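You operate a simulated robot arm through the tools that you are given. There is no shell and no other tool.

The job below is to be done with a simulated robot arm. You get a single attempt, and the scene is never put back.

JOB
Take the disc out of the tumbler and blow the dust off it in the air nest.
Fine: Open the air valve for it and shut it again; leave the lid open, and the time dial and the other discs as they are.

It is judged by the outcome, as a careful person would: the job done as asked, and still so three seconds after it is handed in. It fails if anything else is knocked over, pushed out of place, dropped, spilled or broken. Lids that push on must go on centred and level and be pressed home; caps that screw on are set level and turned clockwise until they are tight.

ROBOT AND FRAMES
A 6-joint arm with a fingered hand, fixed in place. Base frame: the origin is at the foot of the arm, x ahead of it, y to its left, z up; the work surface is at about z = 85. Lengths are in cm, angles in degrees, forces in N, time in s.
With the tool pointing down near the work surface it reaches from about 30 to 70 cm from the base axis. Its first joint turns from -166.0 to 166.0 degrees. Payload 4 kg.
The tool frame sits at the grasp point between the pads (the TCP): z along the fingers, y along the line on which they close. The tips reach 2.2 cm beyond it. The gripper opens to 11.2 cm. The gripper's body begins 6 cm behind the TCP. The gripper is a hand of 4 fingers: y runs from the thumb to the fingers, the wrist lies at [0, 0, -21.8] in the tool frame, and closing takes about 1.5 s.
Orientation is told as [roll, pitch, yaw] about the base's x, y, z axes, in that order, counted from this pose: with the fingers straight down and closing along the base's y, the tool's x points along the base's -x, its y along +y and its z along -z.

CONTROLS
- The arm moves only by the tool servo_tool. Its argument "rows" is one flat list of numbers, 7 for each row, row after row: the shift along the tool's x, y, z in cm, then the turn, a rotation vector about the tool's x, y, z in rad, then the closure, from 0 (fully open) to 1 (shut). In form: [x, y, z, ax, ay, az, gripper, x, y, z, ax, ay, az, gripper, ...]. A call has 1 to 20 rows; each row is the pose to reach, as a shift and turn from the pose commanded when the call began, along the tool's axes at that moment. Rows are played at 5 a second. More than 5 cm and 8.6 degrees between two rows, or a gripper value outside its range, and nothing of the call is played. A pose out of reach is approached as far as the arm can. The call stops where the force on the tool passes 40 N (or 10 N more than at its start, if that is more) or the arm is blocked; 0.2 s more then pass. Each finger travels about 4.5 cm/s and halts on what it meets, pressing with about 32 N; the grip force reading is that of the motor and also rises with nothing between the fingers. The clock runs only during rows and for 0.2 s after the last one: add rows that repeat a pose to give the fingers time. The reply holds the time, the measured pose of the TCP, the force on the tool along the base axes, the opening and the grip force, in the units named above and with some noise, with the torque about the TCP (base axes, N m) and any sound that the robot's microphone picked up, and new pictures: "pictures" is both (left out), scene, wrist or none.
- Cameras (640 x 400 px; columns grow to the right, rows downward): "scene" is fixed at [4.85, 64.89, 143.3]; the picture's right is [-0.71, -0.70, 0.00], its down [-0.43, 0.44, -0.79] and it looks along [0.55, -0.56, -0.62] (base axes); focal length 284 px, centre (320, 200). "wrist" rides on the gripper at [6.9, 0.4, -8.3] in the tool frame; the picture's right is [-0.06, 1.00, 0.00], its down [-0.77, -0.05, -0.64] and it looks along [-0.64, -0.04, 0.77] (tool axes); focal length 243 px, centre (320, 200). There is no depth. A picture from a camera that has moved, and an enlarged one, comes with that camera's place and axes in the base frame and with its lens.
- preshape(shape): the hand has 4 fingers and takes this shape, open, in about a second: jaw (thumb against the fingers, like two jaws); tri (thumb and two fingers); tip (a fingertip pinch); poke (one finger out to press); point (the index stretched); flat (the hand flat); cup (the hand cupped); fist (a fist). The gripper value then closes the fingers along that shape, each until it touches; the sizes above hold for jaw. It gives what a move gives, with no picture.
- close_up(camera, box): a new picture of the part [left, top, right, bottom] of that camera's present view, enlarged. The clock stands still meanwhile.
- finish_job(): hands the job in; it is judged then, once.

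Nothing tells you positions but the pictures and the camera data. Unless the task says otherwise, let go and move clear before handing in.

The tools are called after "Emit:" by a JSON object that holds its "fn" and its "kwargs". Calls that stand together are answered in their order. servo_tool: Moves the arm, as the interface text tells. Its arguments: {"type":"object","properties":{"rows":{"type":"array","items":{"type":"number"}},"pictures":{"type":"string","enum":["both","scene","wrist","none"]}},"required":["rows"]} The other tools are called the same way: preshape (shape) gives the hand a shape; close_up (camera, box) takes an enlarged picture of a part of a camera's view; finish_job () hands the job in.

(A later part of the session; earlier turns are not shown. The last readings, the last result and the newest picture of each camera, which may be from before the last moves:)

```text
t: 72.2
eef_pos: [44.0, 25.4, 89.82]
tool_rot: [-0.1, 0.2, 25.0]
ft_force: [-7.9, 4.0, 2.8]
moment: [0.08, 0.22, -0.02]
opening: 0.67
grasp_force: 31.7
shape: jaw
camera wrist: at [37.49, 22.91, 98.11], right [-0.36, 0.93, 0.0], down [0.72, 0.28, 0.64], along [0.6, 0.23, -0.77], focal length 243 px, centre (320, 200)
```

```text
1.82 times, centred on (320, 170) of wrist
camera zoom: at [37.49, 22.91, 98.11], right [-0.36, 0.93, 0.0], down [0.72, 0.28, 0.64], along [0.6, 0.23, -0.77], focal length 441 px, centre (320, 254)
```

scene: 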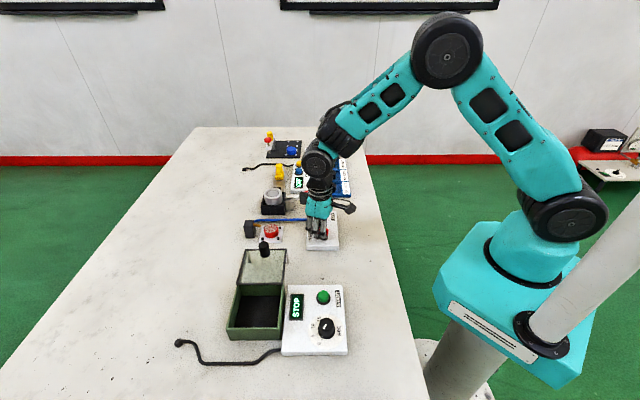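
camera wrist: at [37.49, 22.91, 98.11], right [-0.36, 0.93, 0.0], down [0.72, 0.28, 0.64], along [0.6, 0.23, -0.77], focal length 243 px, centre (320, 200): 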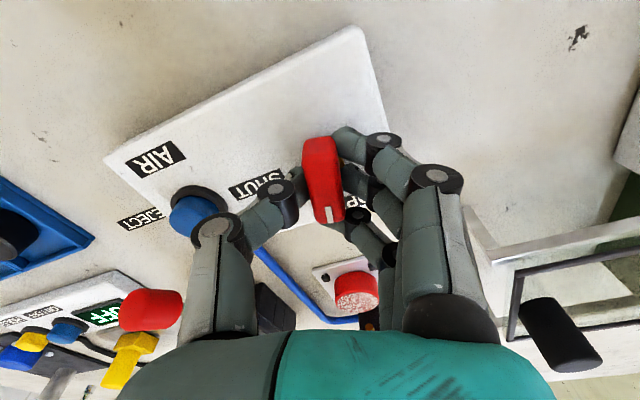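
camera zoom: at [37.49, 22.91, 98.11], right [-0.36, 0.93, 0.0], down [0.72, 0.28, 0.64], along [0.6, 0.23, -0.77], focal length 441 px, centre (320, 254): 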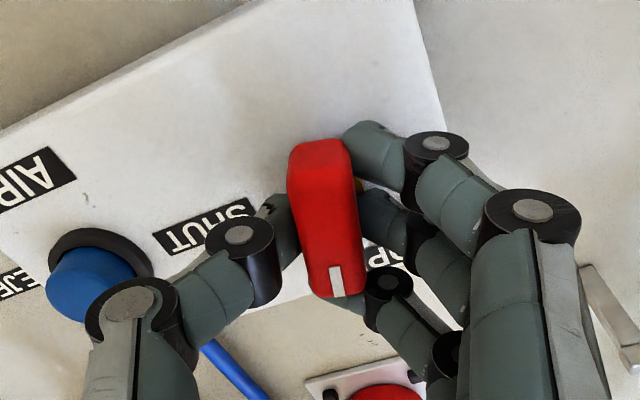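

Emit:
{"fn": "servo_tool", "kwargs": {"rows": [0.01, 0.02, 0, 0, 0, -0.07, 1, 0.02, 0.04, 0, 0, 0, -0.14, 1, 0.03, 0.06, 0, 0, 0, -0.21, 1, 0.03, 0.07, 0, 0, 0, -0.28, 1, 0.03, 0.07, 0, 0, 0, -0.34, 1, 0.03, 0.07, 0, 0, 0, -0.34, 1], "pictures": "both"}}

Emit:
{"fn": "close_up", "kwargs": {"camera": "scene", "box": [230, 180, 360, 260]}}

Emit:
{"fn": "close_up", "kwargs": {"camera": "wrist", "box": [200, 60, 440, 280]}}

```text
t: 73.6
eef_pos: [44.0, 25.43, 89.68]
tool_rot: [-0.1, 0.0, 44.5]
ft_force: [-4.2, 9.3, 0.6]
moment: [0.16, 0.29, -0.28]
opening: 0.68
grasp_force: 31.4
shape: jaw
camera wrist: at [38.74, 20.97, 98.11], right [-0.65, 0.76, 0.0], down [0.58, 0.5, 0.64], along [0.49, 0.42, -0.77], focal length 243 px, centre (320, 200)
```

scene: 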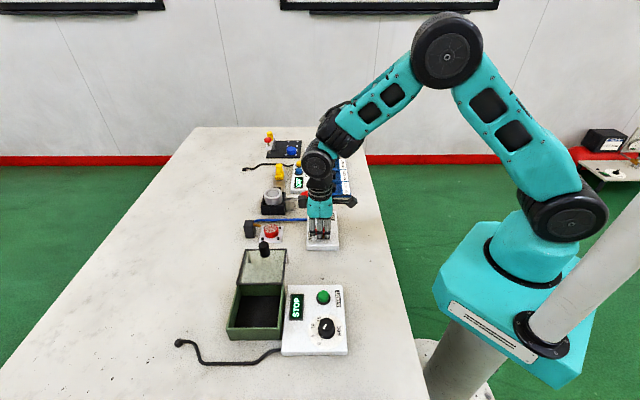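
wrist: 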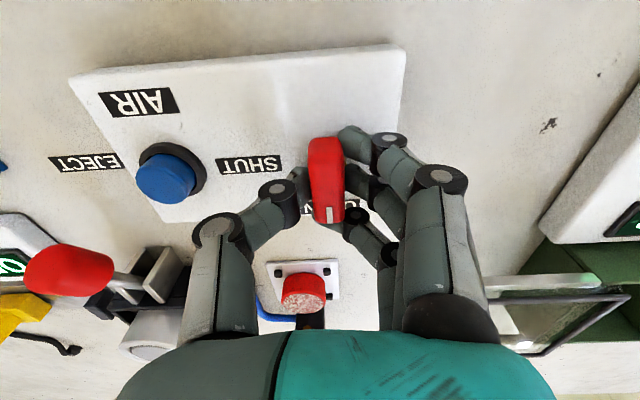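

```text
4.92 times, centred on (295, 220) of scene
camera zoom: at [4.85, 64.89, 143.3], right [-0.71, -0.7, 0.0], down [-0.43, 0.44, -0.79], along [0.55, -0.56, -0.62], focal length 1396 px, centre (443, 102)
```

zoom: 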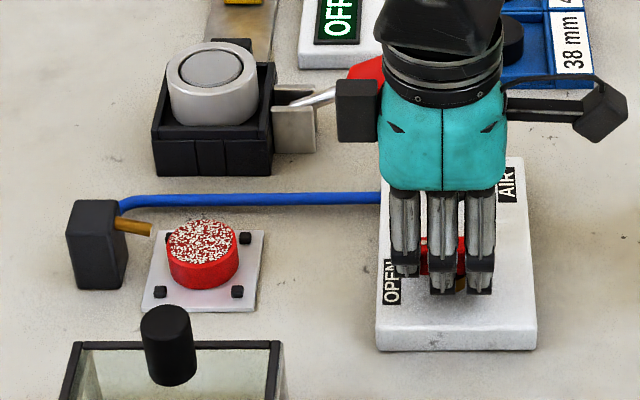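

```text
1.82 times, centred on (320, 170) of wrist
camera zoom: at [38.74, 20.97, 98.11], right [-0.65, 0.76, 0.0], down [0.58, 0.5, 0.64], along [0.49, 0.42, -0.77], focal length 441 px, centre (320, 254)
```

zoom: 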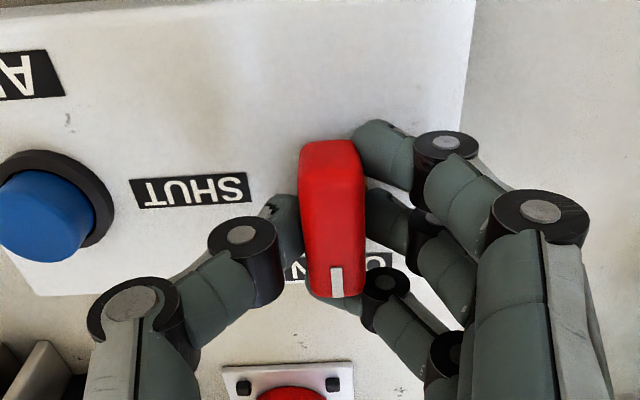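

The bar now points to OPEN. I'll hold for two seconds and watch the disc.

Emit:
{"fn": "servo_tool", "kwargs": {"rows": [0, 0, 0, 0, 0, 0, 1, 0, 0, 0, 0, 0, 0, 1, 0, 0, 0, 0, 0, 0, 1, 0, 0, 0, 0, 0, 0, 1, 0, 0, 0, 0, 0, 0, 1, 0, 0, 0, 0, 0, 0, 1, 0, 0, 0, 0, 0, 0, 1, 0, 0, 0, 0, 0, 0, 1, 0, 0, 0, 0, 0, 0, 1, 0, 0, 0, 0, 0, 0, 1], "pictures": "scene"}}

Emit:
{"fn": "close_up", "kwargs": {"camera": "scene", "box": [230, 195, 310, 255]}}

```text
t: 75.8
eef_pos: [43.94, 25.42, 89.75]
tool_rot: [-0.1, 0.1, 44.3]
ft_force: [-1.3, 11.8, 2.7]
moment: [0.2, 0.27, -0.35]
opening: 0.68
grasp_force: 32.2
shape: jaw
```

scene: 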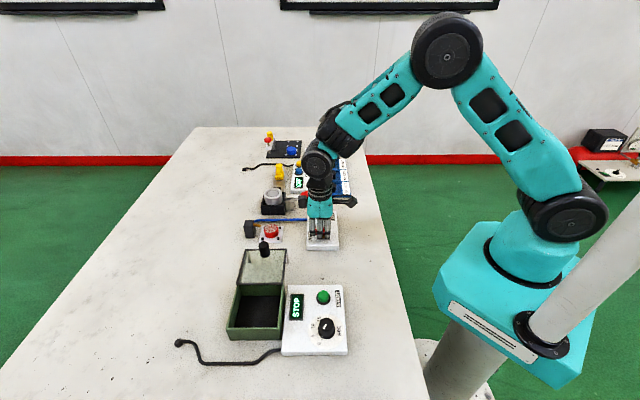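

```text
6.67 times, centred on (270, 225) of scene
camera zoom: at [4.85, 64.89, 143.3], right [-0.71, -0.7, 0.0], down [-0.43, 0.44, -0.79], along [0.55, -0.56, -0.62], focal length 1890 px, centre (653, 33)
```

zoom: 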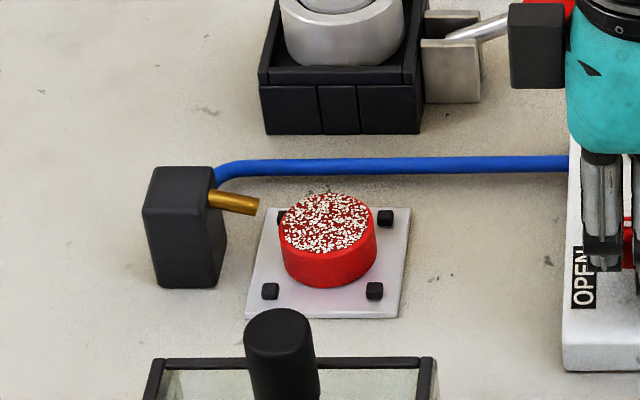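

There's no change on the disc yet, so I'll hold open a few more seconds and look again.

Emit:
{"fn": "servo_tool", "kwargs": {"rows": [0, 0, 0, 0, 0, 0, 1, 0, 0, 0, 0, 0, 0, 1, 0, 0, 0, 0, 0, 0, 1, 0, 0, 0, 0, 0, 0, 1, 0, 0, 0, 0, 0, 0, 1, 0, 0, 0, 0, 0, 0, 1, 0, 0, 0, 0, 0, 0, 1, 0, 0, 0, 0, 0, 0, 1, 0, 0, 0, 0, 0, 0, 1, 0, 0, 0, 0, 0, 0, 1, 0, 0, 0, 0, 0, 0, 1, 0, 0, 0, 0, 0, 0, 1, 0, 0, 0, 0, 0, 0, 1, 0, 0, 0, 0, 0, 0, 1, 0, 0, 0, 0, 0, 0, 1], "pictures": "wrist"}}

Emit:
{"fn": "close_up", "kwargs": {"camera": "scene", "box": [230, 195, 310, 255]}}

Emit:
{"fn": "close_up", "kwargs": {"camera": "scene", "box": [290, 195, 350, 255]}}

```text
t: 79.0
eef_pos: [43.92, 25.55, 89.72]
tool_rot: [-0.2, 0.1, 44.3]
ft_force: [-0.8, 12.1, 2.3]
moment: [0.19, 0.24, -0.33]
opening: 0.69
grasp_force: 32.2
shape: jaw
camera wrist: at [38.73, 20.97, 98.1], right [-0.65, 0.76, 0.0], down [0.58, 0.5, 0.64], along [0.49, 0.42, -0.77], focal length 243 px, centre (320, 200)
```

wrist: 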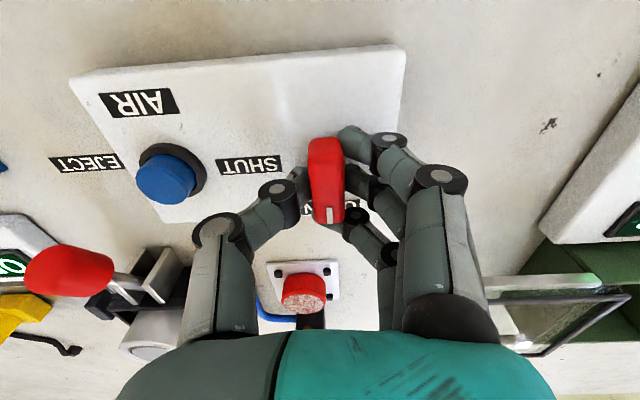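

```text
6.67 times, centred on (270, 225) of scene
camera zoom: at [4.85, 64.89, 143.3], right [-0.71, -0.7, 0.0], down [-0.43, 0.44, -0.79], along [0.55, -0.56, -0.62], focal length 1890 px, centre (653, 33)
```

zoom: 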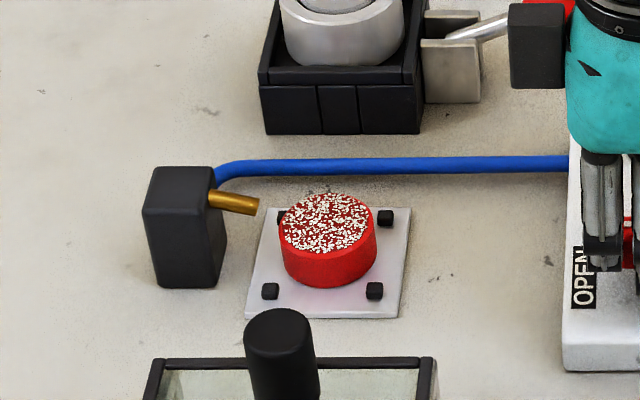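

```text
6.67 times, centred on (320, 225) of scene
camera zoom: at [4.85, 64.89, 143.3], right [-0.71, -0.7, 0.0], down [-0.43, 0.44, -0.79], along [0.55, -0.56, -0.62], focal length 1890 px, centre (320, 33)
```

zoom: 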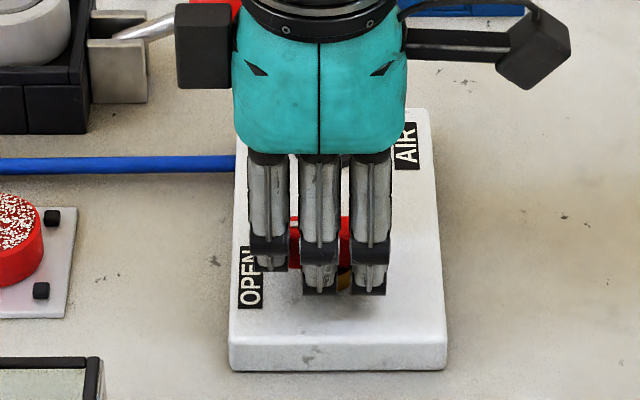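

There's still dust with the bar at OPEN, and the blue button carries the AIR label beside it, like the labels on the other panels. So the valve arms the line and the button probably gives the blast. I'll release the lever and rise to look.

Emit:
{"fn": "servo_tool", "kwargs": {"rows": [0, 0, 0, 0, 0, 0, 0.8, 0, 0, 0, 0, 0, 0, 0.65, 0, 0, 0, 0, 0, 0, 0.58, 0, 0, 0, 0, 0, 0, 0.58, 0, 0, 0, 0, 0, 0, 0.58, 0, 0, -0.5, 0, 0, 0, 0.58, 0, 0, -1.5, 0, 0, 0, 0.58, 0, 0, -3.5, 0, 0, 0, 0.55, 0, 0, -6, 0, 0, 0, 0.5, 0, 0, -8, 0, 0, 0, 0.4, 0, 0, -8, 0, 0, 0, 0.2], "pictures": "both"}}

Emit:
{"fn": "close_up", "kwargs": {"camera": "scene", "box": [290, 195, 350, 255]}}

Emit:
{"fn": "close_up", "kwargs": {"camera": "wrist", "box": [160, 20, 440, 240]}}

```text
t: 81.4
eef_pos: [43.94, 25.4, 97.73]
tool_rot: [-0.1, 0.0, 44.4]
ft_force: [0.3, 0.3, 0.6]
moment: [0.0, -0.01, 0.02]
opening: 8.94
grasp_force: 0.0
shape: jaw
camera wrist: at [38.63, 20.9, 106.13], right [-0.65, 0.76, 0.0], down [0.58, 0.5, 0.64], along [0.49, 0.42, -0.77], focal length 243 px, centre (320, 200)
```

scene: 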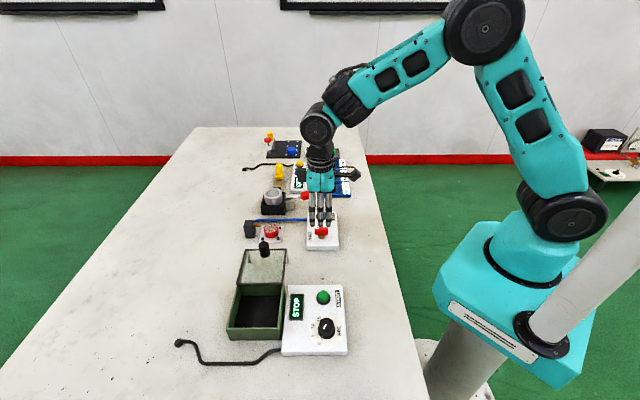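
wrist: 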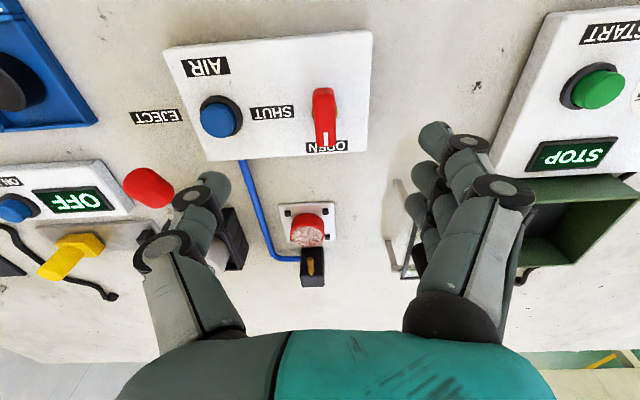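

```text
6.67 times, centred on (320, 225) of scene
camera zoom: at [4.85, 64.89, 143.3], right [-0.71, -0.7, 0.0], down [-0.43, 0.44, -0.79], along [0.55, -0.56, -0.62], focal length 1890 px, centre (320, 33)
```

zoom: 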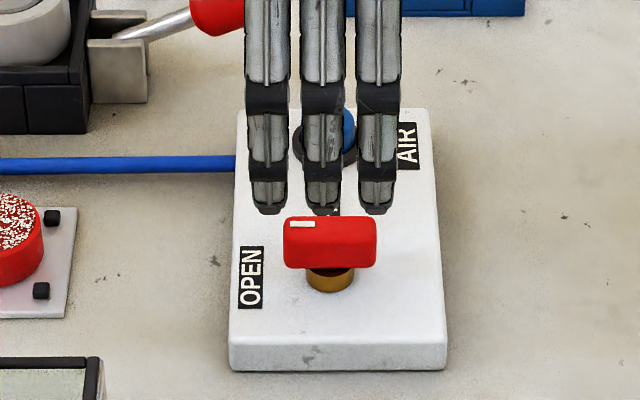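

```text
1.82 times, centred on (300, 130) of wrist
camera zoom: at [38.63, 20.9, 106.13], right [-0.65, 0.76, 0.0], down [0.58, 0.5, 0.64], along [0.49, 0.42, -0.77], focal length 441 px, centre (356, 327)
```

zoom: 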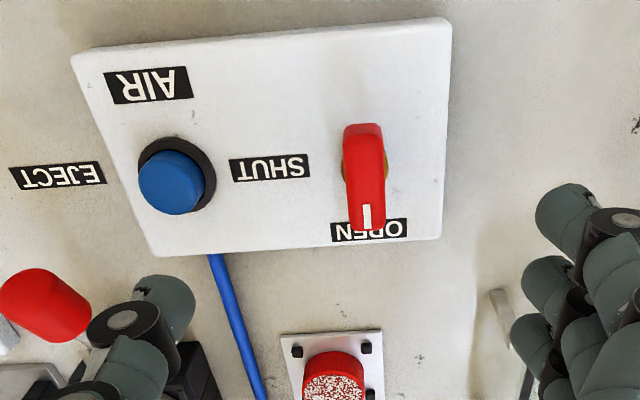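

The lever rests at OPEN. I'll form the poke shape while clear and see where its fingertip sits relative to the grasp point.

Emit:
{"fn": "preshape", "kwargs": {"shape": "poke"}}

Emit:
{"fn": "close_up", "kwargs": {"camera": "wrist", "box": [0, 0, 640, 400]}}

Emit:
{"fn": "close_up", "kwargs": {"camera": "scene", "box": [270, 150, 370, 250]}}

```text
t: 82.3
eef_pos: [43.88, 25.36, 97.58]
tool_rot: [-0.1, 0.0, 44.4]
ft_force: [0.1, 0.1, 0.3]
moment: [-0.03, -0.06, 0.03]
opening: 0.0
grasp_force: 0.0
shape: poke
```

```text
1.00 times, centred on (320, 200) of wrist (not enlarged: the box is as wide or as high as the picture)
camera zoom: at [38.63, 20.9, 106.1], right [-0.65, 0.76, 0.0], down [0.58, 0.5, 0.64], along [0.49, 0.42, -0.77], focal length 243 px, centre (320, 200)
```

zoom: 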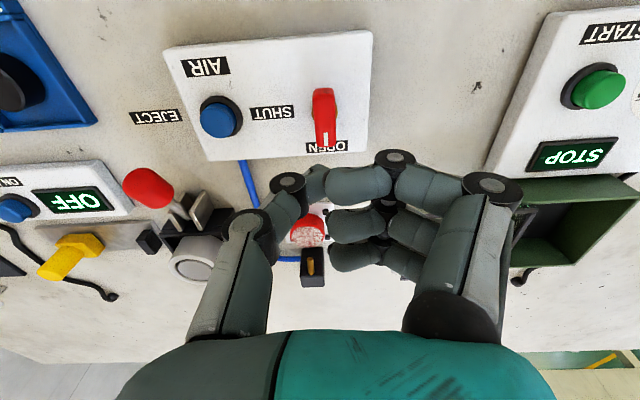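

```text
4.00 times, centred on (320, 200) of scene
camera zoom: at [4.85, 64.89, 143.3], right [-0.71, -0.7, 0.0], down [-0.43, 0.44, -0.79], along [0.55, -0.56, -0.62], focal length 1134 px, centre (320, 200)
```

zoom: 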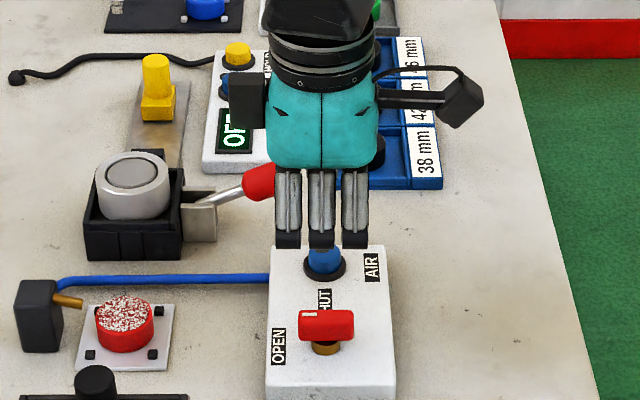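

Emit:
{"fn": "preshape", "kwargs": {"shape": "point"}}

Emit:
{"fn": "close_up", "kwargs": {"camera": "wrist", "box": [0, 0, 640, 400]}}

Emit:
{"fn": "close_up", "kwargs": {"camera": "scene", "box": [270, 150, 370, 250]}}

```text
t: 83.2
eef_pos: [43.91, 25.41, 97.63]
tool_rot: [-0.2, 0.1, 44.4]
ft_force: [1.1, -0.3, -0.1]
moment: [-0.01, 0.0, -0.01]
opening: 10.59
grasp_force: 0.3
shape: point
```

```text
1.00 times, centred on (320, 200) of wrist (not enlarged: the box is as wide or as high as the picture)
camera zoom: at [38.63, 20.9, 106.1], right [-0.65, 0.76, 0.0], down [0.58, 0.5, 0.64], along [0.49, 0.42, -0.77], focal length 243 px, centre (320, 200)
```

zoom: 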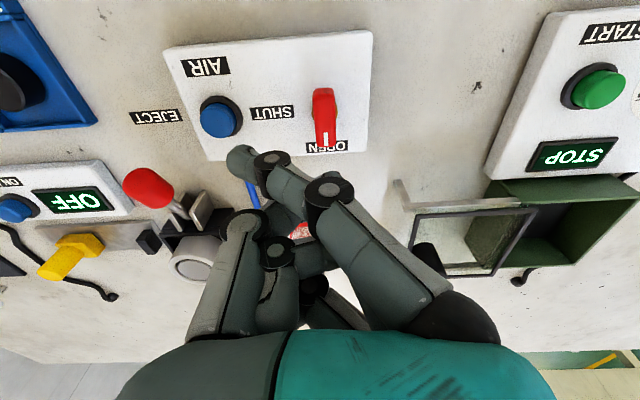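

```text
4.00 times, centred on (320, 200) of scene
camera zoom: at [4.85, 64.89, 143.3], right [-0.71, -0.7, 0.0], down [-0.43, 0.44, -0.79], along [0.55, -0.56, -0.62], focal length 1134 px, centre (320, 200)
```

zoom: 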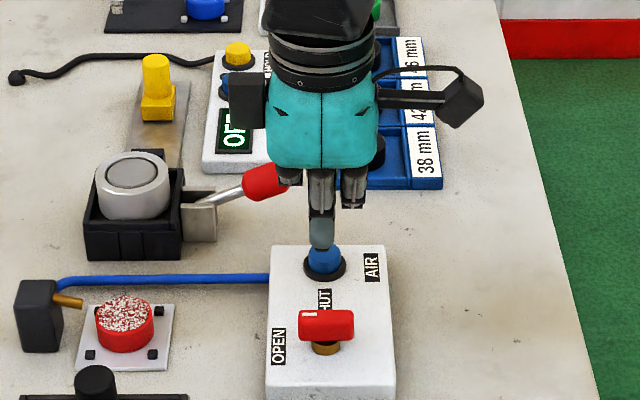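

The point finger leans sideways, so a closed jaw is better for a straight press because its tips meet on the tool axis. I'll close the jaw and move above the blue AIR button at about (49.1, 19.75).

Emit:
{"fn": "preshape", "kwargs": {"shape": "jaw"}}

Emit:
{"fn": "servo_tool", "kwargs": {"rows": [0.06, -1.9, 0, 0, 0, 0, 0.3, 0.12, -3.8, 0, 0, 0, 0, 0.6, 0.18, -5.7, 0, 0, 0, 0, 0.9, 0.24, -7.67, 0, 0, 0, 0, 1, 0.24, -7.67, 0, 0, 0, 0, 1, 0.24, -7.67, 0, 0, 0, 0, 1, 0.24, -7.67, 0, 0, 0, 0, 1, 0.24, -7.67, 0, 0, 0, 0, 1], "pictures": "both"}}

Emit:
{"fn": "close_up", "kwargs": {"camera": "wrist", "box": [200, 20, 440, 240]}}

Emit:
{"fn": "close_up", "kwargs": {"camera": "scene", "box": [270, 150, 370, 250]}}

```text
t: 84.1
eef_pos: [43.89, 25.35, 97.73]
tool_rot: [-0.1, 0.0, 44.4]
ft_force: [0.2, 0.3, 0.0]
moment: [0.02, 0.0, 0.0]
opening: 11.18
grasp_force: 0.0
shape: jaw
```

```text
t: 85.9
eef_pos: [49.16, 19.8, 97.69]
tool_rot: [0.0, 0.1, 44.4]
ft_force: [0.8, -0.2, 0.4]
moment: [0.02, -0.02, -0.02]
opening: 0.01
grasp_force: 31.8
shape: jaw
camera wrist: at [43.89, 15.29, 106.09], right [-0.65, 0.76, 0.0], down [0.58, 0.5, 0.64], along [0.49, 0.42, -0.77], focal length 243 px, centre (320, 200)
```

scene: 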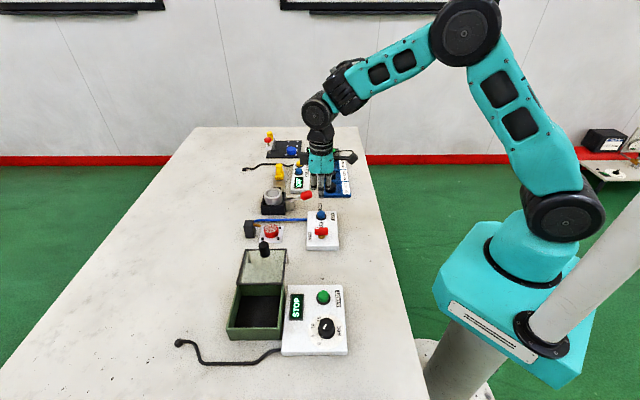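
wrist: 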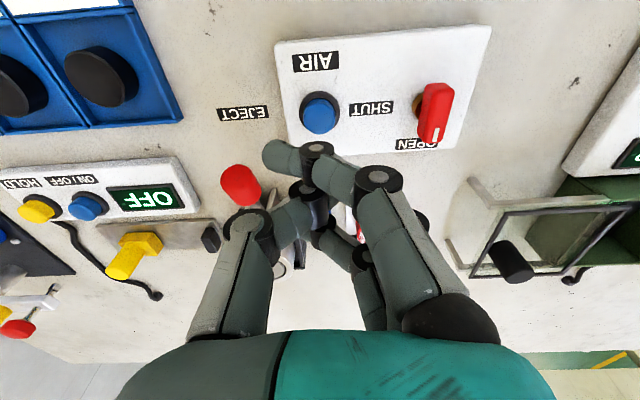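

```text
1.82 times, centred on (320, 130) of wrist
camera zoom: at [43.89, 15.29, 106.09], right [-0.65, 0.76, 0.0], down [0.58, 0.5, 0.64], along [0.49, 0.42, -0.77], focal length 441 px, centre (320, 327)
```

zoom: 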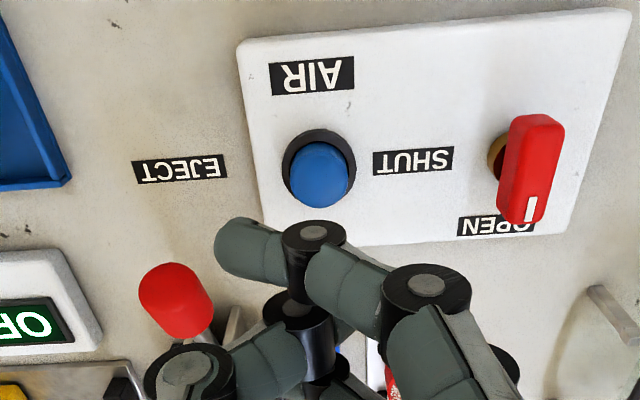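

```text
4.00 times, centred on (320, 200) of scene
camera zoom: at [4.85, 64.89, 143.3], right [-0.71, -0.7, 0.0], down [-0.43, 0.44, -0.79], along [0.55, -0.56, -0.62], focal length 1134 px, centre (320, 200)
```

zoom: 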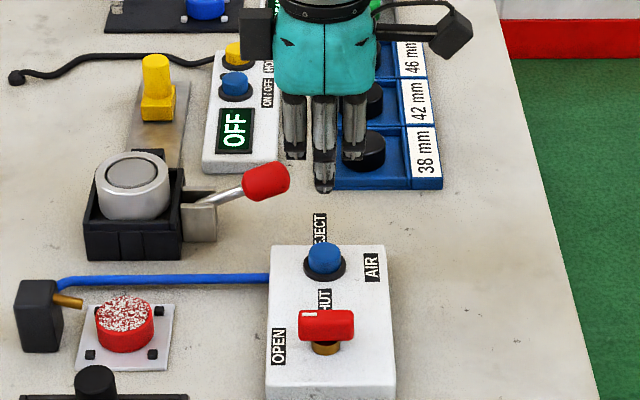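

The button is almost directly below. I'll shift 2 mm and come down to just above it.

Emit:
{"fn": "servo_tool", "kwargs": {"rows": [0.1, 0.02, 2, 0, 0, 0, 1, 0.2, 0.03, 4, 0, 0, 0, 1, 0.2, 0.03, 5.5, 0, 0, 0, 1, 0.2, 0.03, 6.4, 0, 0, 0, 1, 0.2, 0.03, 6.4, 0, 0, 0, 1], "pictures": "wrist"}}

Emit:
{"fn": "close_up", "kwargs": {"camera": "scene", "box": [280, 170, 360, 250]}}

Emit:
{"fn": "close_up", "kwargs": {"camera": "wrist", "box": [200, 60, 440, 280]}}

```text
t: 87.1
eef_pos: [49.11, 19.71, 91.29]
tool_rot: [0.0, 0.2, 44.4]
ft_force: [0.2, -0.5, 0.1]
moment: [-0.02, 0.01, 0.03]
opening: 0.0
grasp_force: 32.0
shape: jaw
camera wrist: at [43.77, 15.22, 99.7], right [-0.65, 0.76, 0.0], down [0.58, 0.5, 0.64], along [0.49, 0.42, -0.77], focal length 243 px, centre (320, 200)
```

wrist: 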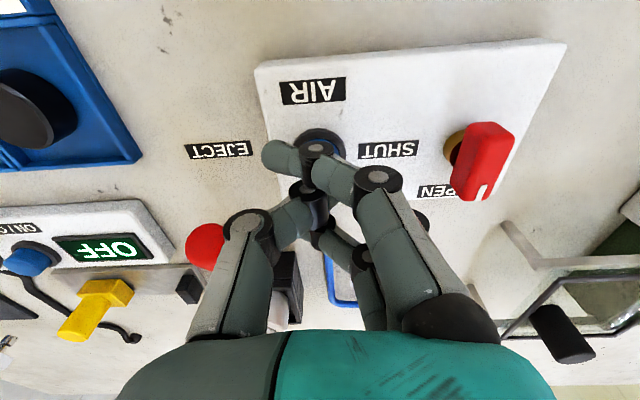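

```text
5.00 times, centred on (320, 210) of scene
camera zoom: at [4.85, 64.89, 143.3], right [-0.71, -0.7, 0.0], down [-0.43, 0.44, -0.79], along [0.55, -0.56, -0.62], focal length 1417 px, centre (320, 150)
```

zoom: 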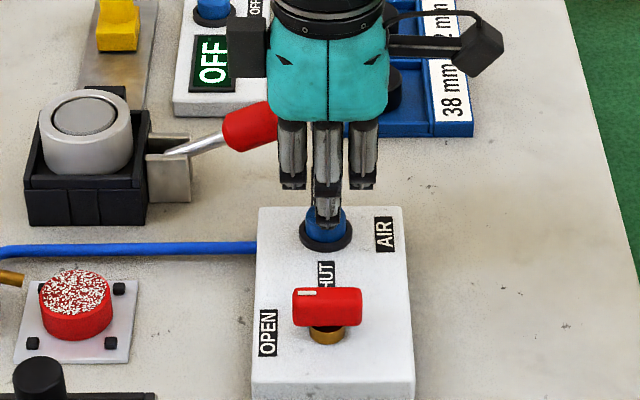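

```text
1.82 times, centred on (320, 170) of wrist
camera zoom: at [43.77, 15.22, 99.7], right [-0.65, 0.76, 0.0], down [0.58, 0.5, 0.64], along [0.49, 0.42, -0.77], focal length 441 px, centre (320, 254)
```

zoom: 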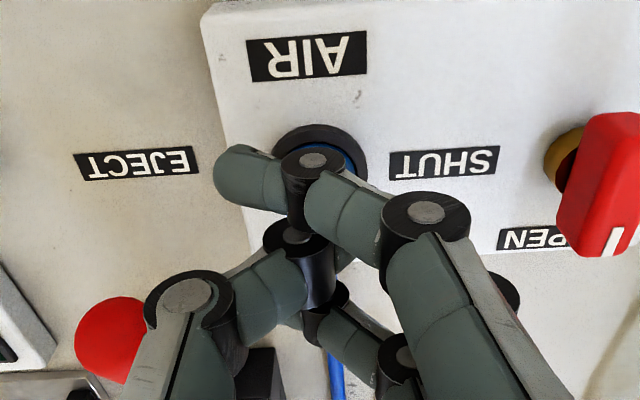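

Emit:
{"fn": "servo_tool", "kwargs": {"rows": [0, 0, 0.2, 0, 0, 0, 1, 0, 0, 0.4, 0, 0, 0, 1, 0, 0, 0.6, 0, 0, 0, 1, 0, 0, 0.6, 0, 0, 0, 1], "pictures": "none"}}

Emit:
{"fn": "close_up", "kwargs": {"camera": "scene", "box": [300, 190, 345, 245]}}

```text
t: 88.1
eef_pos: [48.94, 19.76, 90.72]
tool_rot: [-0.1, 0.1, 44.3]
ft_force: [0.3, 0.7, 2.8]
moment: [0.04, 0.03, 0.0]
opening: 0.02
grasp_force: 31.8
shape: jaw
heard: click
```

```text
7.27 times, centred on (322, 218) of scene
camera zoom: at [4.85, 64.89, 143.3], right [-0.71, -0.7, 0.0], down [-0.43, 0.44, -0.79], along [0.55, -0.56, -0.62], focal length 2062 px, centre (302, 73)
```

zoom: 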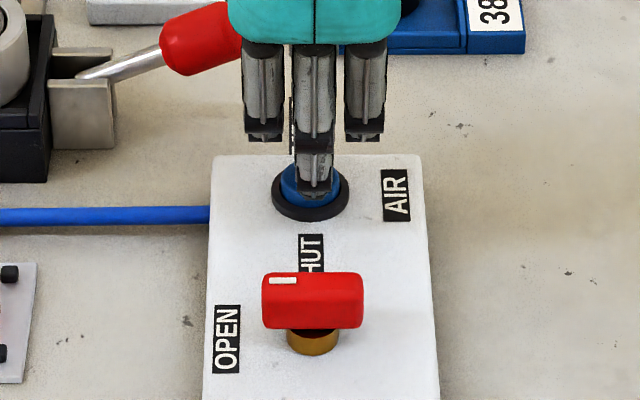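

I heard a click from the button. I'll hold it briefly and look at the disc.

Emit:
{"fn": "servo_tool", "kwargs": {"rows": [0, 0, 0, 0, 0, 0, 1, 0, 0, 0, 0, 0, 0, 1, 0, 0, 0, 0, 0, 0, 1, 0, 0, 0, 0, 0, 0, 1, 0, 0, 0, 0, 0, 0, 1], "pictures": "none"}}

Emit:
{"fn": "close_up", "kwargs": {"camera": "scene", "box": [230, 195, 310, 255]}}

```text
t: 89.3
eef_pos: [48.89, 19.65, 90.7]
tool_rot: [-0.2, 0.2, 44.4]
ft_force: [0.3, 0.6, 2.2]
moment: [0.04, 0.03, 0.01]
opening: 0.02
grasp_force: 31.7
shape: jaw
```

```text
6.67 times, centred on (270, 225) of scene
camera zoom: at [4.85, 64.89, 143.3], right [-0.71, -0.7, 0.0], down [-0.43, 0.44, -0.79], along [0.55, -0.56, -0.62], focal length 1890 px, centre (653, 33)
```

zoom: 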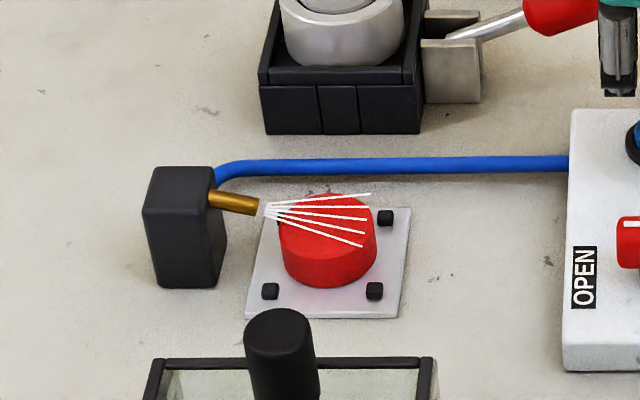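

The jet is blowing and the disc is clean. I'll lift off the button and check whether the air stops.

Emit:
{"fn": "servo_tool", "kwargs": {"rows": [0, 0, -0.3, 0, 0, 0, 1, 0, 0, -1, 0, 0, 0, 1, 0, 0, -2.5, 0, 0, 0, 1, 0, 0, -5, 0, 0, 0, 1, 0, 0, -7, 0, 0, 0, 1], "pictures": "scene"}}

Emit:
{"fn": "close_up", "kwargs": {"camera": "scene", "box": [230, 190, 350, 255]}}

```text
t: 90.5
eef_pos: [49.11, 19.65, 97.83]
tool_rot: [0.0, 0.1, 44.4]
ft_force: [-0.7, -0.1, 0.6]
moment: [0.01, 0.01, 0.04]
opening: 0.0
grasp_force: 31.4
shape: jaw
```

scene: 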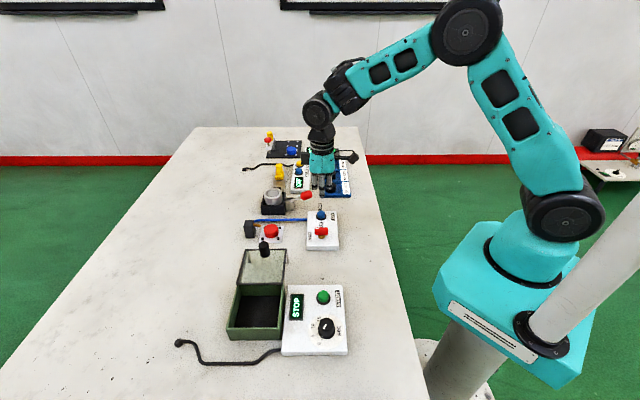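

```text
5.33 times, centred on (290, 222) of scene
camera zoom: at [4.85, 64.89, 143.3], right [-0.71, -0.7, 0.0], down [-0.43, 0.44, -0.79], along [0.55, -0.56, -0.62], focal length 1512 px, centre (480, 80)
```

zoom: 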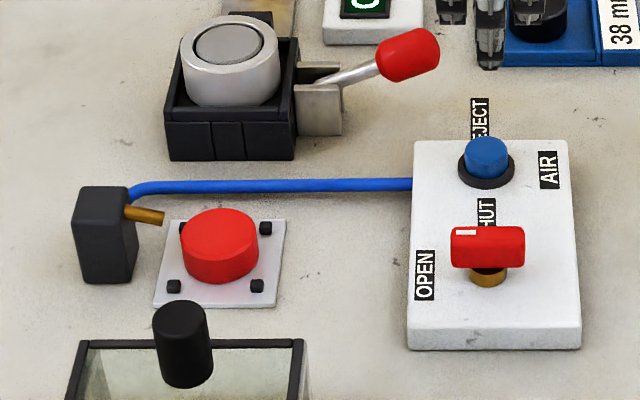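

Air stops when the button is released, and the disc is clean. Next I'll shut the valve: back above the lever with fingers half open, then down around the bar.

Emit:
{"fn": "servo_tool", "kwargs": {"rows": [-0.1, 1.9, 0, 0, 0, 0, 0.8, -0.21, 3.8, 0, 0, 0, 0, 0.6, -0.32, 5.7, 0, 0, 0, 0, 0.55, -0.42, 7.66, 0, 0, 0, 0, 0.55, -0.42, 7.66, 1.5, 0, 0, 0, 0.55, -0.42, 7.66, 3.5, 0, 0, 0, 0.55, -0.42, 7.66, 4.5, 0, 0, 0, 0.55, -0.42, 7.66, 4.5, 0, 0, 0, 0.55], "pictures": "both"}}

Emit:
{"fn": "close_up", "kwargs": {"camera": "wrist", "box": [200, 40, 440, 260]}}

```text
t: 92.3
eef_pos: [44.01, 25.36, 93.17]
tool_rot: [0.0, 0.1, 44.4]
ft_force: [0.2, 0.7, -0.4]
moment: [0.01, 0.02, 0.02]
opening: 4.96
grasp_force: 0.1
shape: jaw
camera wrist: at [38.69, 20.9, 101.59], right [-0.65, 0.76, 0.0], down [0.58, 0.5, 0.64], along [0.49, 0.42, -0.77], focal length 243 px, centre (320, 200)
```

scene: 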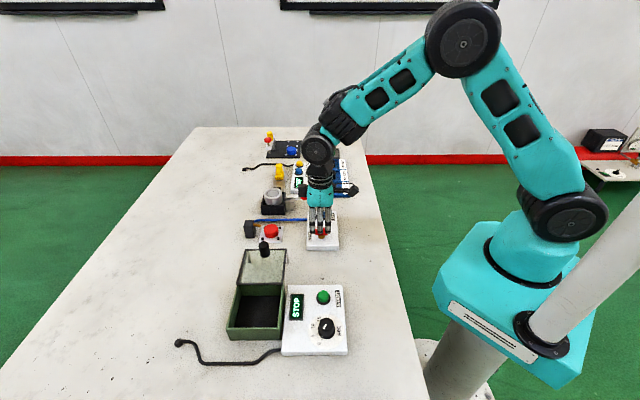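
wrist: 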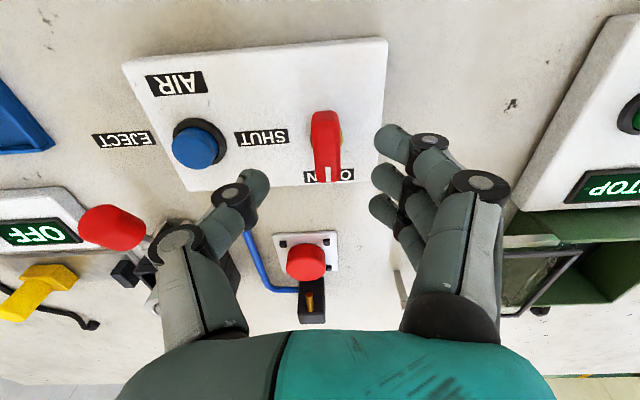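

```text
1.82 times, centred on (320, 150) of wrist
camera zoom: at [38.69, 20.9, 101.59], right [-0.65, 0.76, 0.0], down [0.58, 0.5, 0.64], along [0.49, 0.42, -0.77], focal length 441 px, centre (320, 291)
```

zoom: 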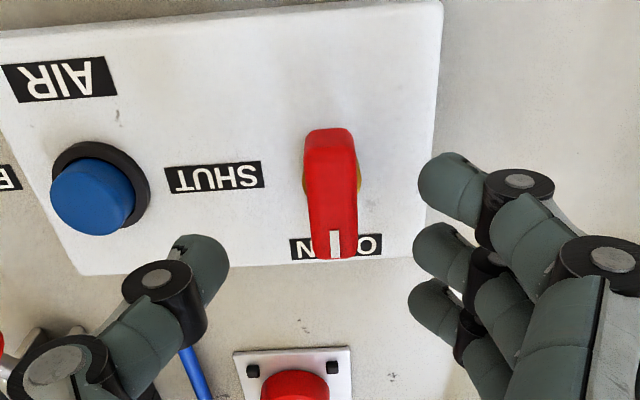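

Emit:
{"fn": "servo_tool", "kwargs": {"rows": [0, 0.14, 0.7, 0, 0, 0, 0.55, 0, 0.28, 1.4, 0, 0, 0, 0.55, 0, 0.28, 2.1, 0, 0, 0, 0.55, 0, 0.28, 2.8, 0, 0, 0, 0.55, 0, 0.28, 3.45, 0, 0, 0, 0.55, 0, 0.28, 3.45, 0, 0, 0, 0.7, 0, 0.28, 3.45, 0, 0, 0, 0.85, 0, 0.28, 3.45, 0, 0, 0, 1, 0, 0.28, 3.45, 0, 0, 0, 1, 0, 0.28, 3.45, 0, 0, 0, 1, 0, 0.28, 3.45, 0, 0, 0, 1], "pictures": "wrist"}}

Emit:
{"fn": "close_up", "kwargs": {"camera": "wrist", "box": [200, 60, 440, 280]}}

```text
t: 94.7
eef_pos: [43.82, 25.7, 89.78]
tool_rot: [-0.2, 0.2, 44.4]
ft_force: [5.9, 0.7, -7.0]
moment: [0.0, -0.05, -0.19]
opening: 0.79
grasp_force: 32.0
shape: jaw
camera wrist: at [38.59, 21.14, 98.15], right [-0.65, 0.76, 0.0], down [0.58, 0.5, 0.64], along [0.49, 0.42, -0.77], focal length 243 px, centre (320, 200)
```

wrist: 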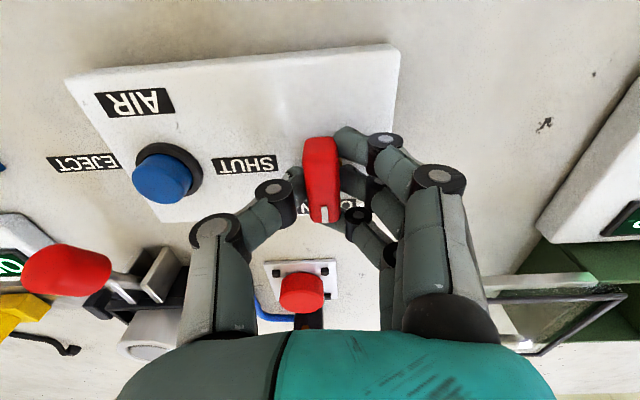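

```text
1.82 times, centred on (320, 170) of wrist
camera zoom: at [38.59, 21.14, 98.15], right [-0.65, 0.76, 0.0], down [0.58, 0.5, 0.64], along [0.49, 0.42, -0.77], focal length 441 px, centre (320, 254)
```

zoom: 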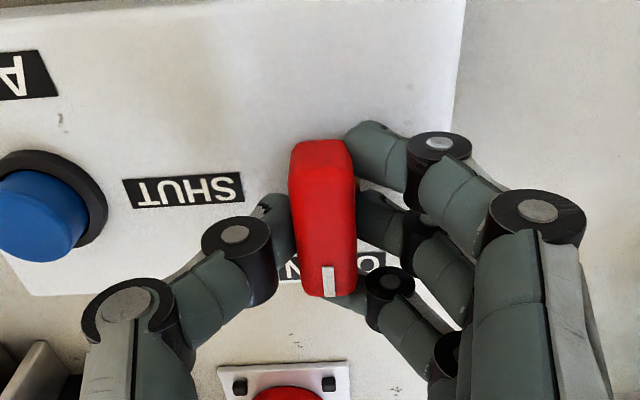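

Emit:
{"fn": "servo_tool", "kwargs": {"rows": [0, -0.04, 0, 0, 0, 0.07, 1, 0, -0.08, 0, 0, 0, 0.14, 1, 0, -0.11, 0, 0, 0, 0.21, 1, -0.01, -0.15, 0, 0, 0, 0.28, 1, -0.01, -0.17, 0, 0, 0, 0.34, 1, -0.01, -0.17, 0, 0, 0, 0.34, 1], "pictures": "none"}}

```text
t: 96.1
eef_pos: [43.87, 25.52, 89.86]
tool_rot: [-0.1, 0.2, 25.0]
ft_force: [3.3, -0.6, -3.9]
moment: [0.01, -0.03, -0.02]
opening: 0.78
grasp_force: 32.5
shape: jaw
```

Emit:
{"fn": "servo_tool", "kwargs": {"rows": [-0.01, -0.03, 0, 0, 0, 0.07, 1, -0.01, -0.06, 0, 0, 0, 0.14, 1, -0.02, -0.1, 0, 0, 0, 0.21, 1, -0.03, -0.13, 0, 0, 0, 0.28, 1, -0.03, -0.16, 0, 0, 0, 0.35, 1, -0.03, -0.16, 0, 0, 0, 0.35, 1], "pictures": "none"}}

```text
t: 97.5
eef_pos: [43.79, 25.37, 89.85]
tool_rot: [-0.2, 0.2, 4.8]
ft_force: [-6.3, -5.8, -5.8]
moment: [-0.04, 0.12, 0.04]
opening: 0.74
grasp_force: 32.4
shape: jaw
```

Emit:
{"fn": "servo_tool", "kwargs": {"rows": [0.05, -0.04, 0, 0, 0, 0.07, 1, 0.1, -0.07, 0, 0, 0, 0.14, 1, 0.14, -0.09, 0, 0, 0, 0.21, 1, 0.16, -0.11, 0, 0, 0, 0.28, 1, 0.16, -0.11, 0, 0, 0, 0.35, 1, 0.16, -0.11, 0, 0, 0, 0.43, 1, 0.16, -0.11, 0, 0, 0, 0.43, 1], "pictures": "none"}}

```text
t: 99.1
eef_pos: [43.83, 25.16, 89.89]
tool_rot: [-0.2, 0.0, -19.9]
ft_force: [-1.0, -6.9, -6.3]
moment: [-0.1, 0.02, 0.01]
opening: 0.73
grasp_force: 32.0
shape: jaw
```

Emit:
{"fn": "servo_tool", "kwargs": {"rows": [0.02, -0.03, 0, 0, 0, 0.07, 1, 0.04, -0.06, 0, 0, 0, 0.14, 1, 0.06, -0.09, 0, 0, 0, 0.21, 1, 0.08, -0.12, 0, 0, 0, 0.28, 1, 0.08, -0.13, 0, 0, 0, 0.35, 1, 0.08, -0.13, 0, 0, 0, 0.4, 1, 0.08, -0.13, 0, 0, 0, 0.45, 1, 0.08, -0.13, 0, 0, 0, 0.45, 1], "pictures": "both"}}

Emit:
{"fn": "close_up", "kwargs": {"camera": "wrist", "box": [200, 60, 440, 280]}}

```text
t: 100.9
eef_pos: [43.6, 25.15, 89.73]
tool_rot: [-0.2, 0.1, -45.6]
ft_force: [-2.6, -14.8, -5.4]
moment: [-0.11, 0.05, 0.04]
opening: 0.73
grasp_force: 32.1
shape: jaw
camera wrist: at [39.16, 30.41, 98.14], right [0.76, 0.65, 0.0], down [0.5, -0.58, 0.64], along [0.42, -0.49, -0.77], focal length 243 px, centre (320, 200)
```

scene: 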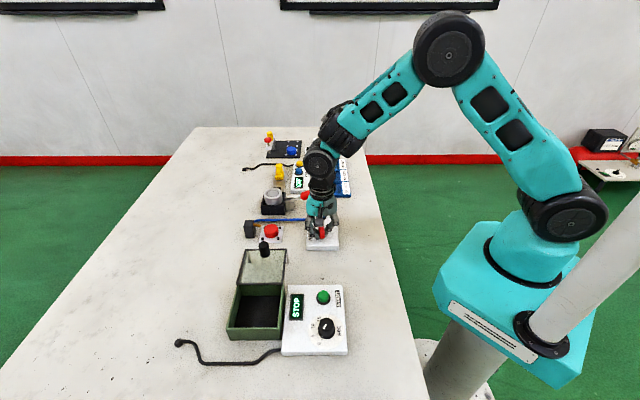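
wrist: 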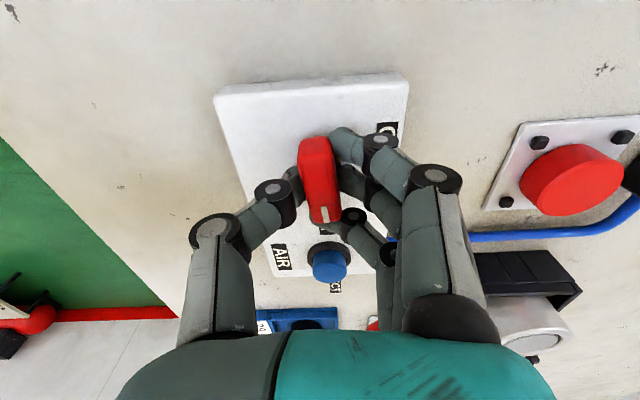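

```text
1.82 times, centred on (320, 170) of wrist
camera zoom: at [39.16, 30.41, 98.14], right [0.76, 0.65, 0.0], down [0.5, -0.58, 0.64], along [0.42, -0.49, -0.77], focal length 441 px, centre (320, 254)
```

zoom: 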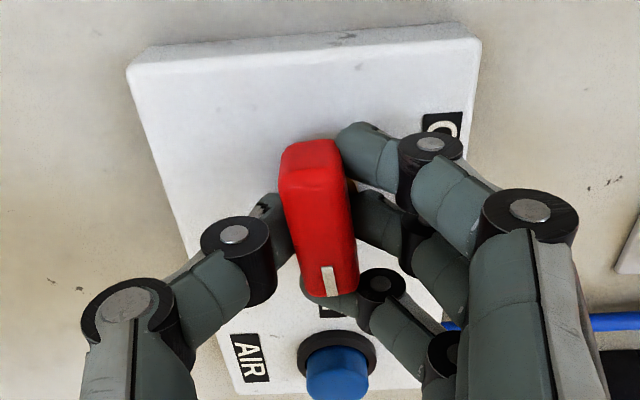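

The bar is still about 3° short of full SHUT. I'll turn a little further until I feel the stop.

Emit:
{"fn": "servo_tool", "kwargs": {"rows": [0, -0.08, 0, 0, 0, 0.03, 1, 0, -0.12, 0, 0, 0, 0.06, 1, 0, -0.12, 0, 0, 0, 0.09, 1, 0, -0.12, 0, 0, 0, 0.09, 1], "pictures": "wrist"}}

Emit:
{"fn": "close_up", "kwargs": {"camera": "wrist", "box": [200, 60, 440, 280]}}

```text
t: 101.9
eef_pos: [43.51, 25.08, 89.78]
tool_rot: [-0.1, -0.1, -50.8]
ft_force: [-1.1, -9.9, -5.7]
moment: [-0.07, 0.02, 0.03]
opening: 0.71
grasp_force: 31.8
shape: jaw
camera wrist: at [39.59, 30.75, 98.14], right [0.81, 0.58, 0.0], down [0.45, -0.62, 0.64], along [0.37, -0.52, -0.77], focal length 243 px, centre (320, 200)
```

wrist: 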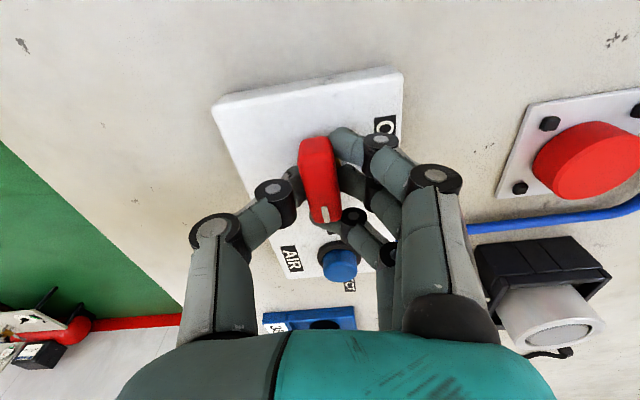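

```text
1.82 times, centred on (320, 170) of wrist
camera zoom: at [39.59, 30.75, 98.14], right [0.81, 0.58, 0.0], down [0.45, -0.62, 0.64], along [0.37, -0.52, -0.77], focal length 441 px, centre (320, 254)
```

zoom: 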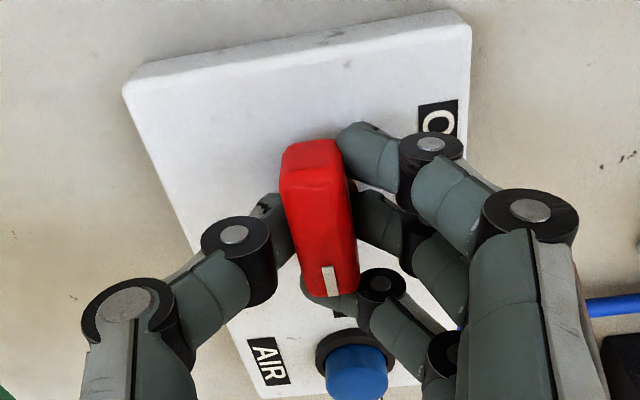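

Emit:
{"fn": "servo_tool", "kwargs": {"rows": [0, -0.03, 0, 0, 0, 0.025, 1, 0, -0.06, 0, 0, 0, 0.05, 1, 0, -0.06, 0, 0, 0, 0.05, 1], "pictures": "none"}}

```text
t: 102.7
eef_pos: [43.52, 25.09, 89.83]
tool_rot: [-0.2, -0.1, -53.6]
ft_force: [3.5, -6.0, -8.2]
moment: [-0.07, -0.05, 0.12]
opening: 0.67
grasp_force: 32.4
shape: jaw
```

Resistance is building, so that's the stop. I'll release the lever, rise and check its position.

Emit:
{"fn": "servo_tool", "kwargs": {"rows": [0, 0, 0, 0, 0, 0, 0.8, 0, 0, 0, 0, 0, 0, 0.65, 0, 0, 0, 0, 0, 0, 0.55, 0, 0, 0, 0, 0, 0, 0.55, 0, 0, 0, 0, 0, 0, 0.55, 0, 0, -0.5, 0, 0, 0, 0.55, 0, 0, -1.5, 0, 0, 0, 0.55, 0, 0, -3.5, 0, 0, 0, 0.55, 0, 0, -6, 0, 0, 0, 0.5, 0, 0, -9, 0, 0, 0, 0.3], "pictures": "both"}}

Emit:
{"fn": "close_up", "kwargs": {"camera": "scene", "box": [290, 195, 350, 255]}}

Emit:
{"fn": "close_up", "kwargs": {"camera": "wrist", "box": [220, 0, 420, 200]}}

```text
t: 104.9
eef_pos: [43.69, 25.22, 98.76]
tool_rot: [-0.2, -0.1, -53.6]
ft_force: [0.1, -0.6, 0.1]
moment: [-0.01, -0.02, 0.04]
opening: 7.81
grasp_force: 0.1
shape: jaw
camera wrist: at [39.87, 30.96, 107.2], right [0.84, 0.54, 0.0], down [0.42, -0.64, 0.64], along [0.35, -0.54, -0.77], focal length 243 px, centre (320, 200)
```

scene: 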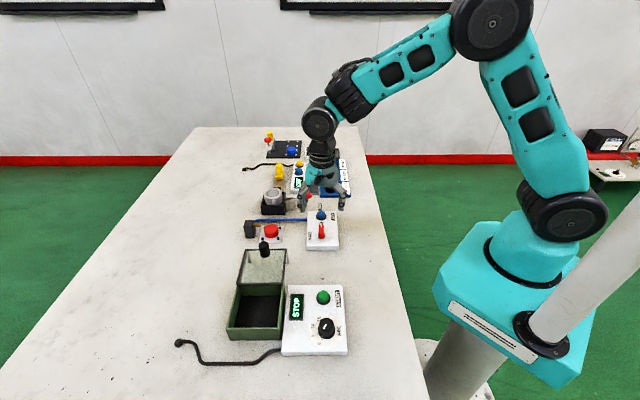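
wrist: 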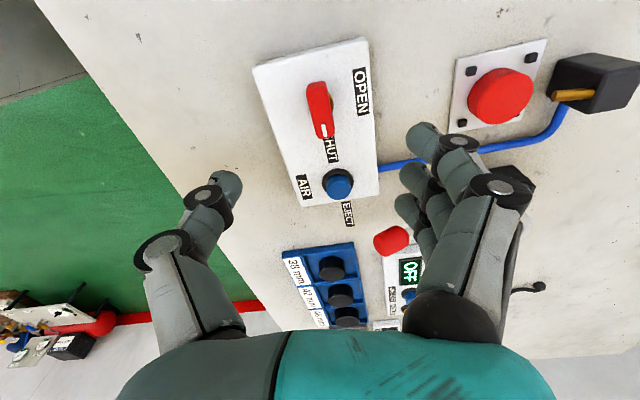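

```text
6.67 times, centred on (320, 225) of scene
camera zoom: at [4.85, 64.89, 143.3], right [-0.71, -0.7, 0.0], down [-0.43, 0.44, -0.79], along [0.55, -0.56, -0.62], focal length 1890 px, centre (320, 33)
```

zoom: 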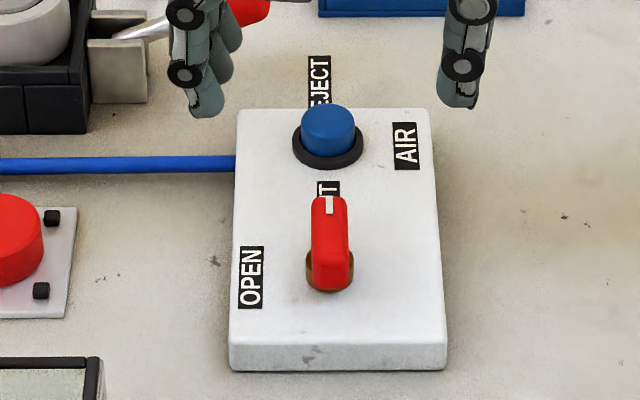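

```text
2.00 times, centred on (320, 100) of wrist
camera zoom: at [39.87, 30.96, 107.2], right [0.84, 0.54, 0.0], down [0.42, -0.64, 0.64], along [0.35, -0.54, -0.77], focal length 485 px, centre (320, 400)
```

zoom: 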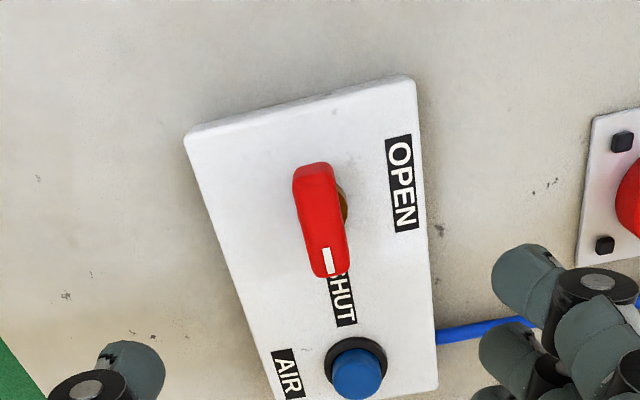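

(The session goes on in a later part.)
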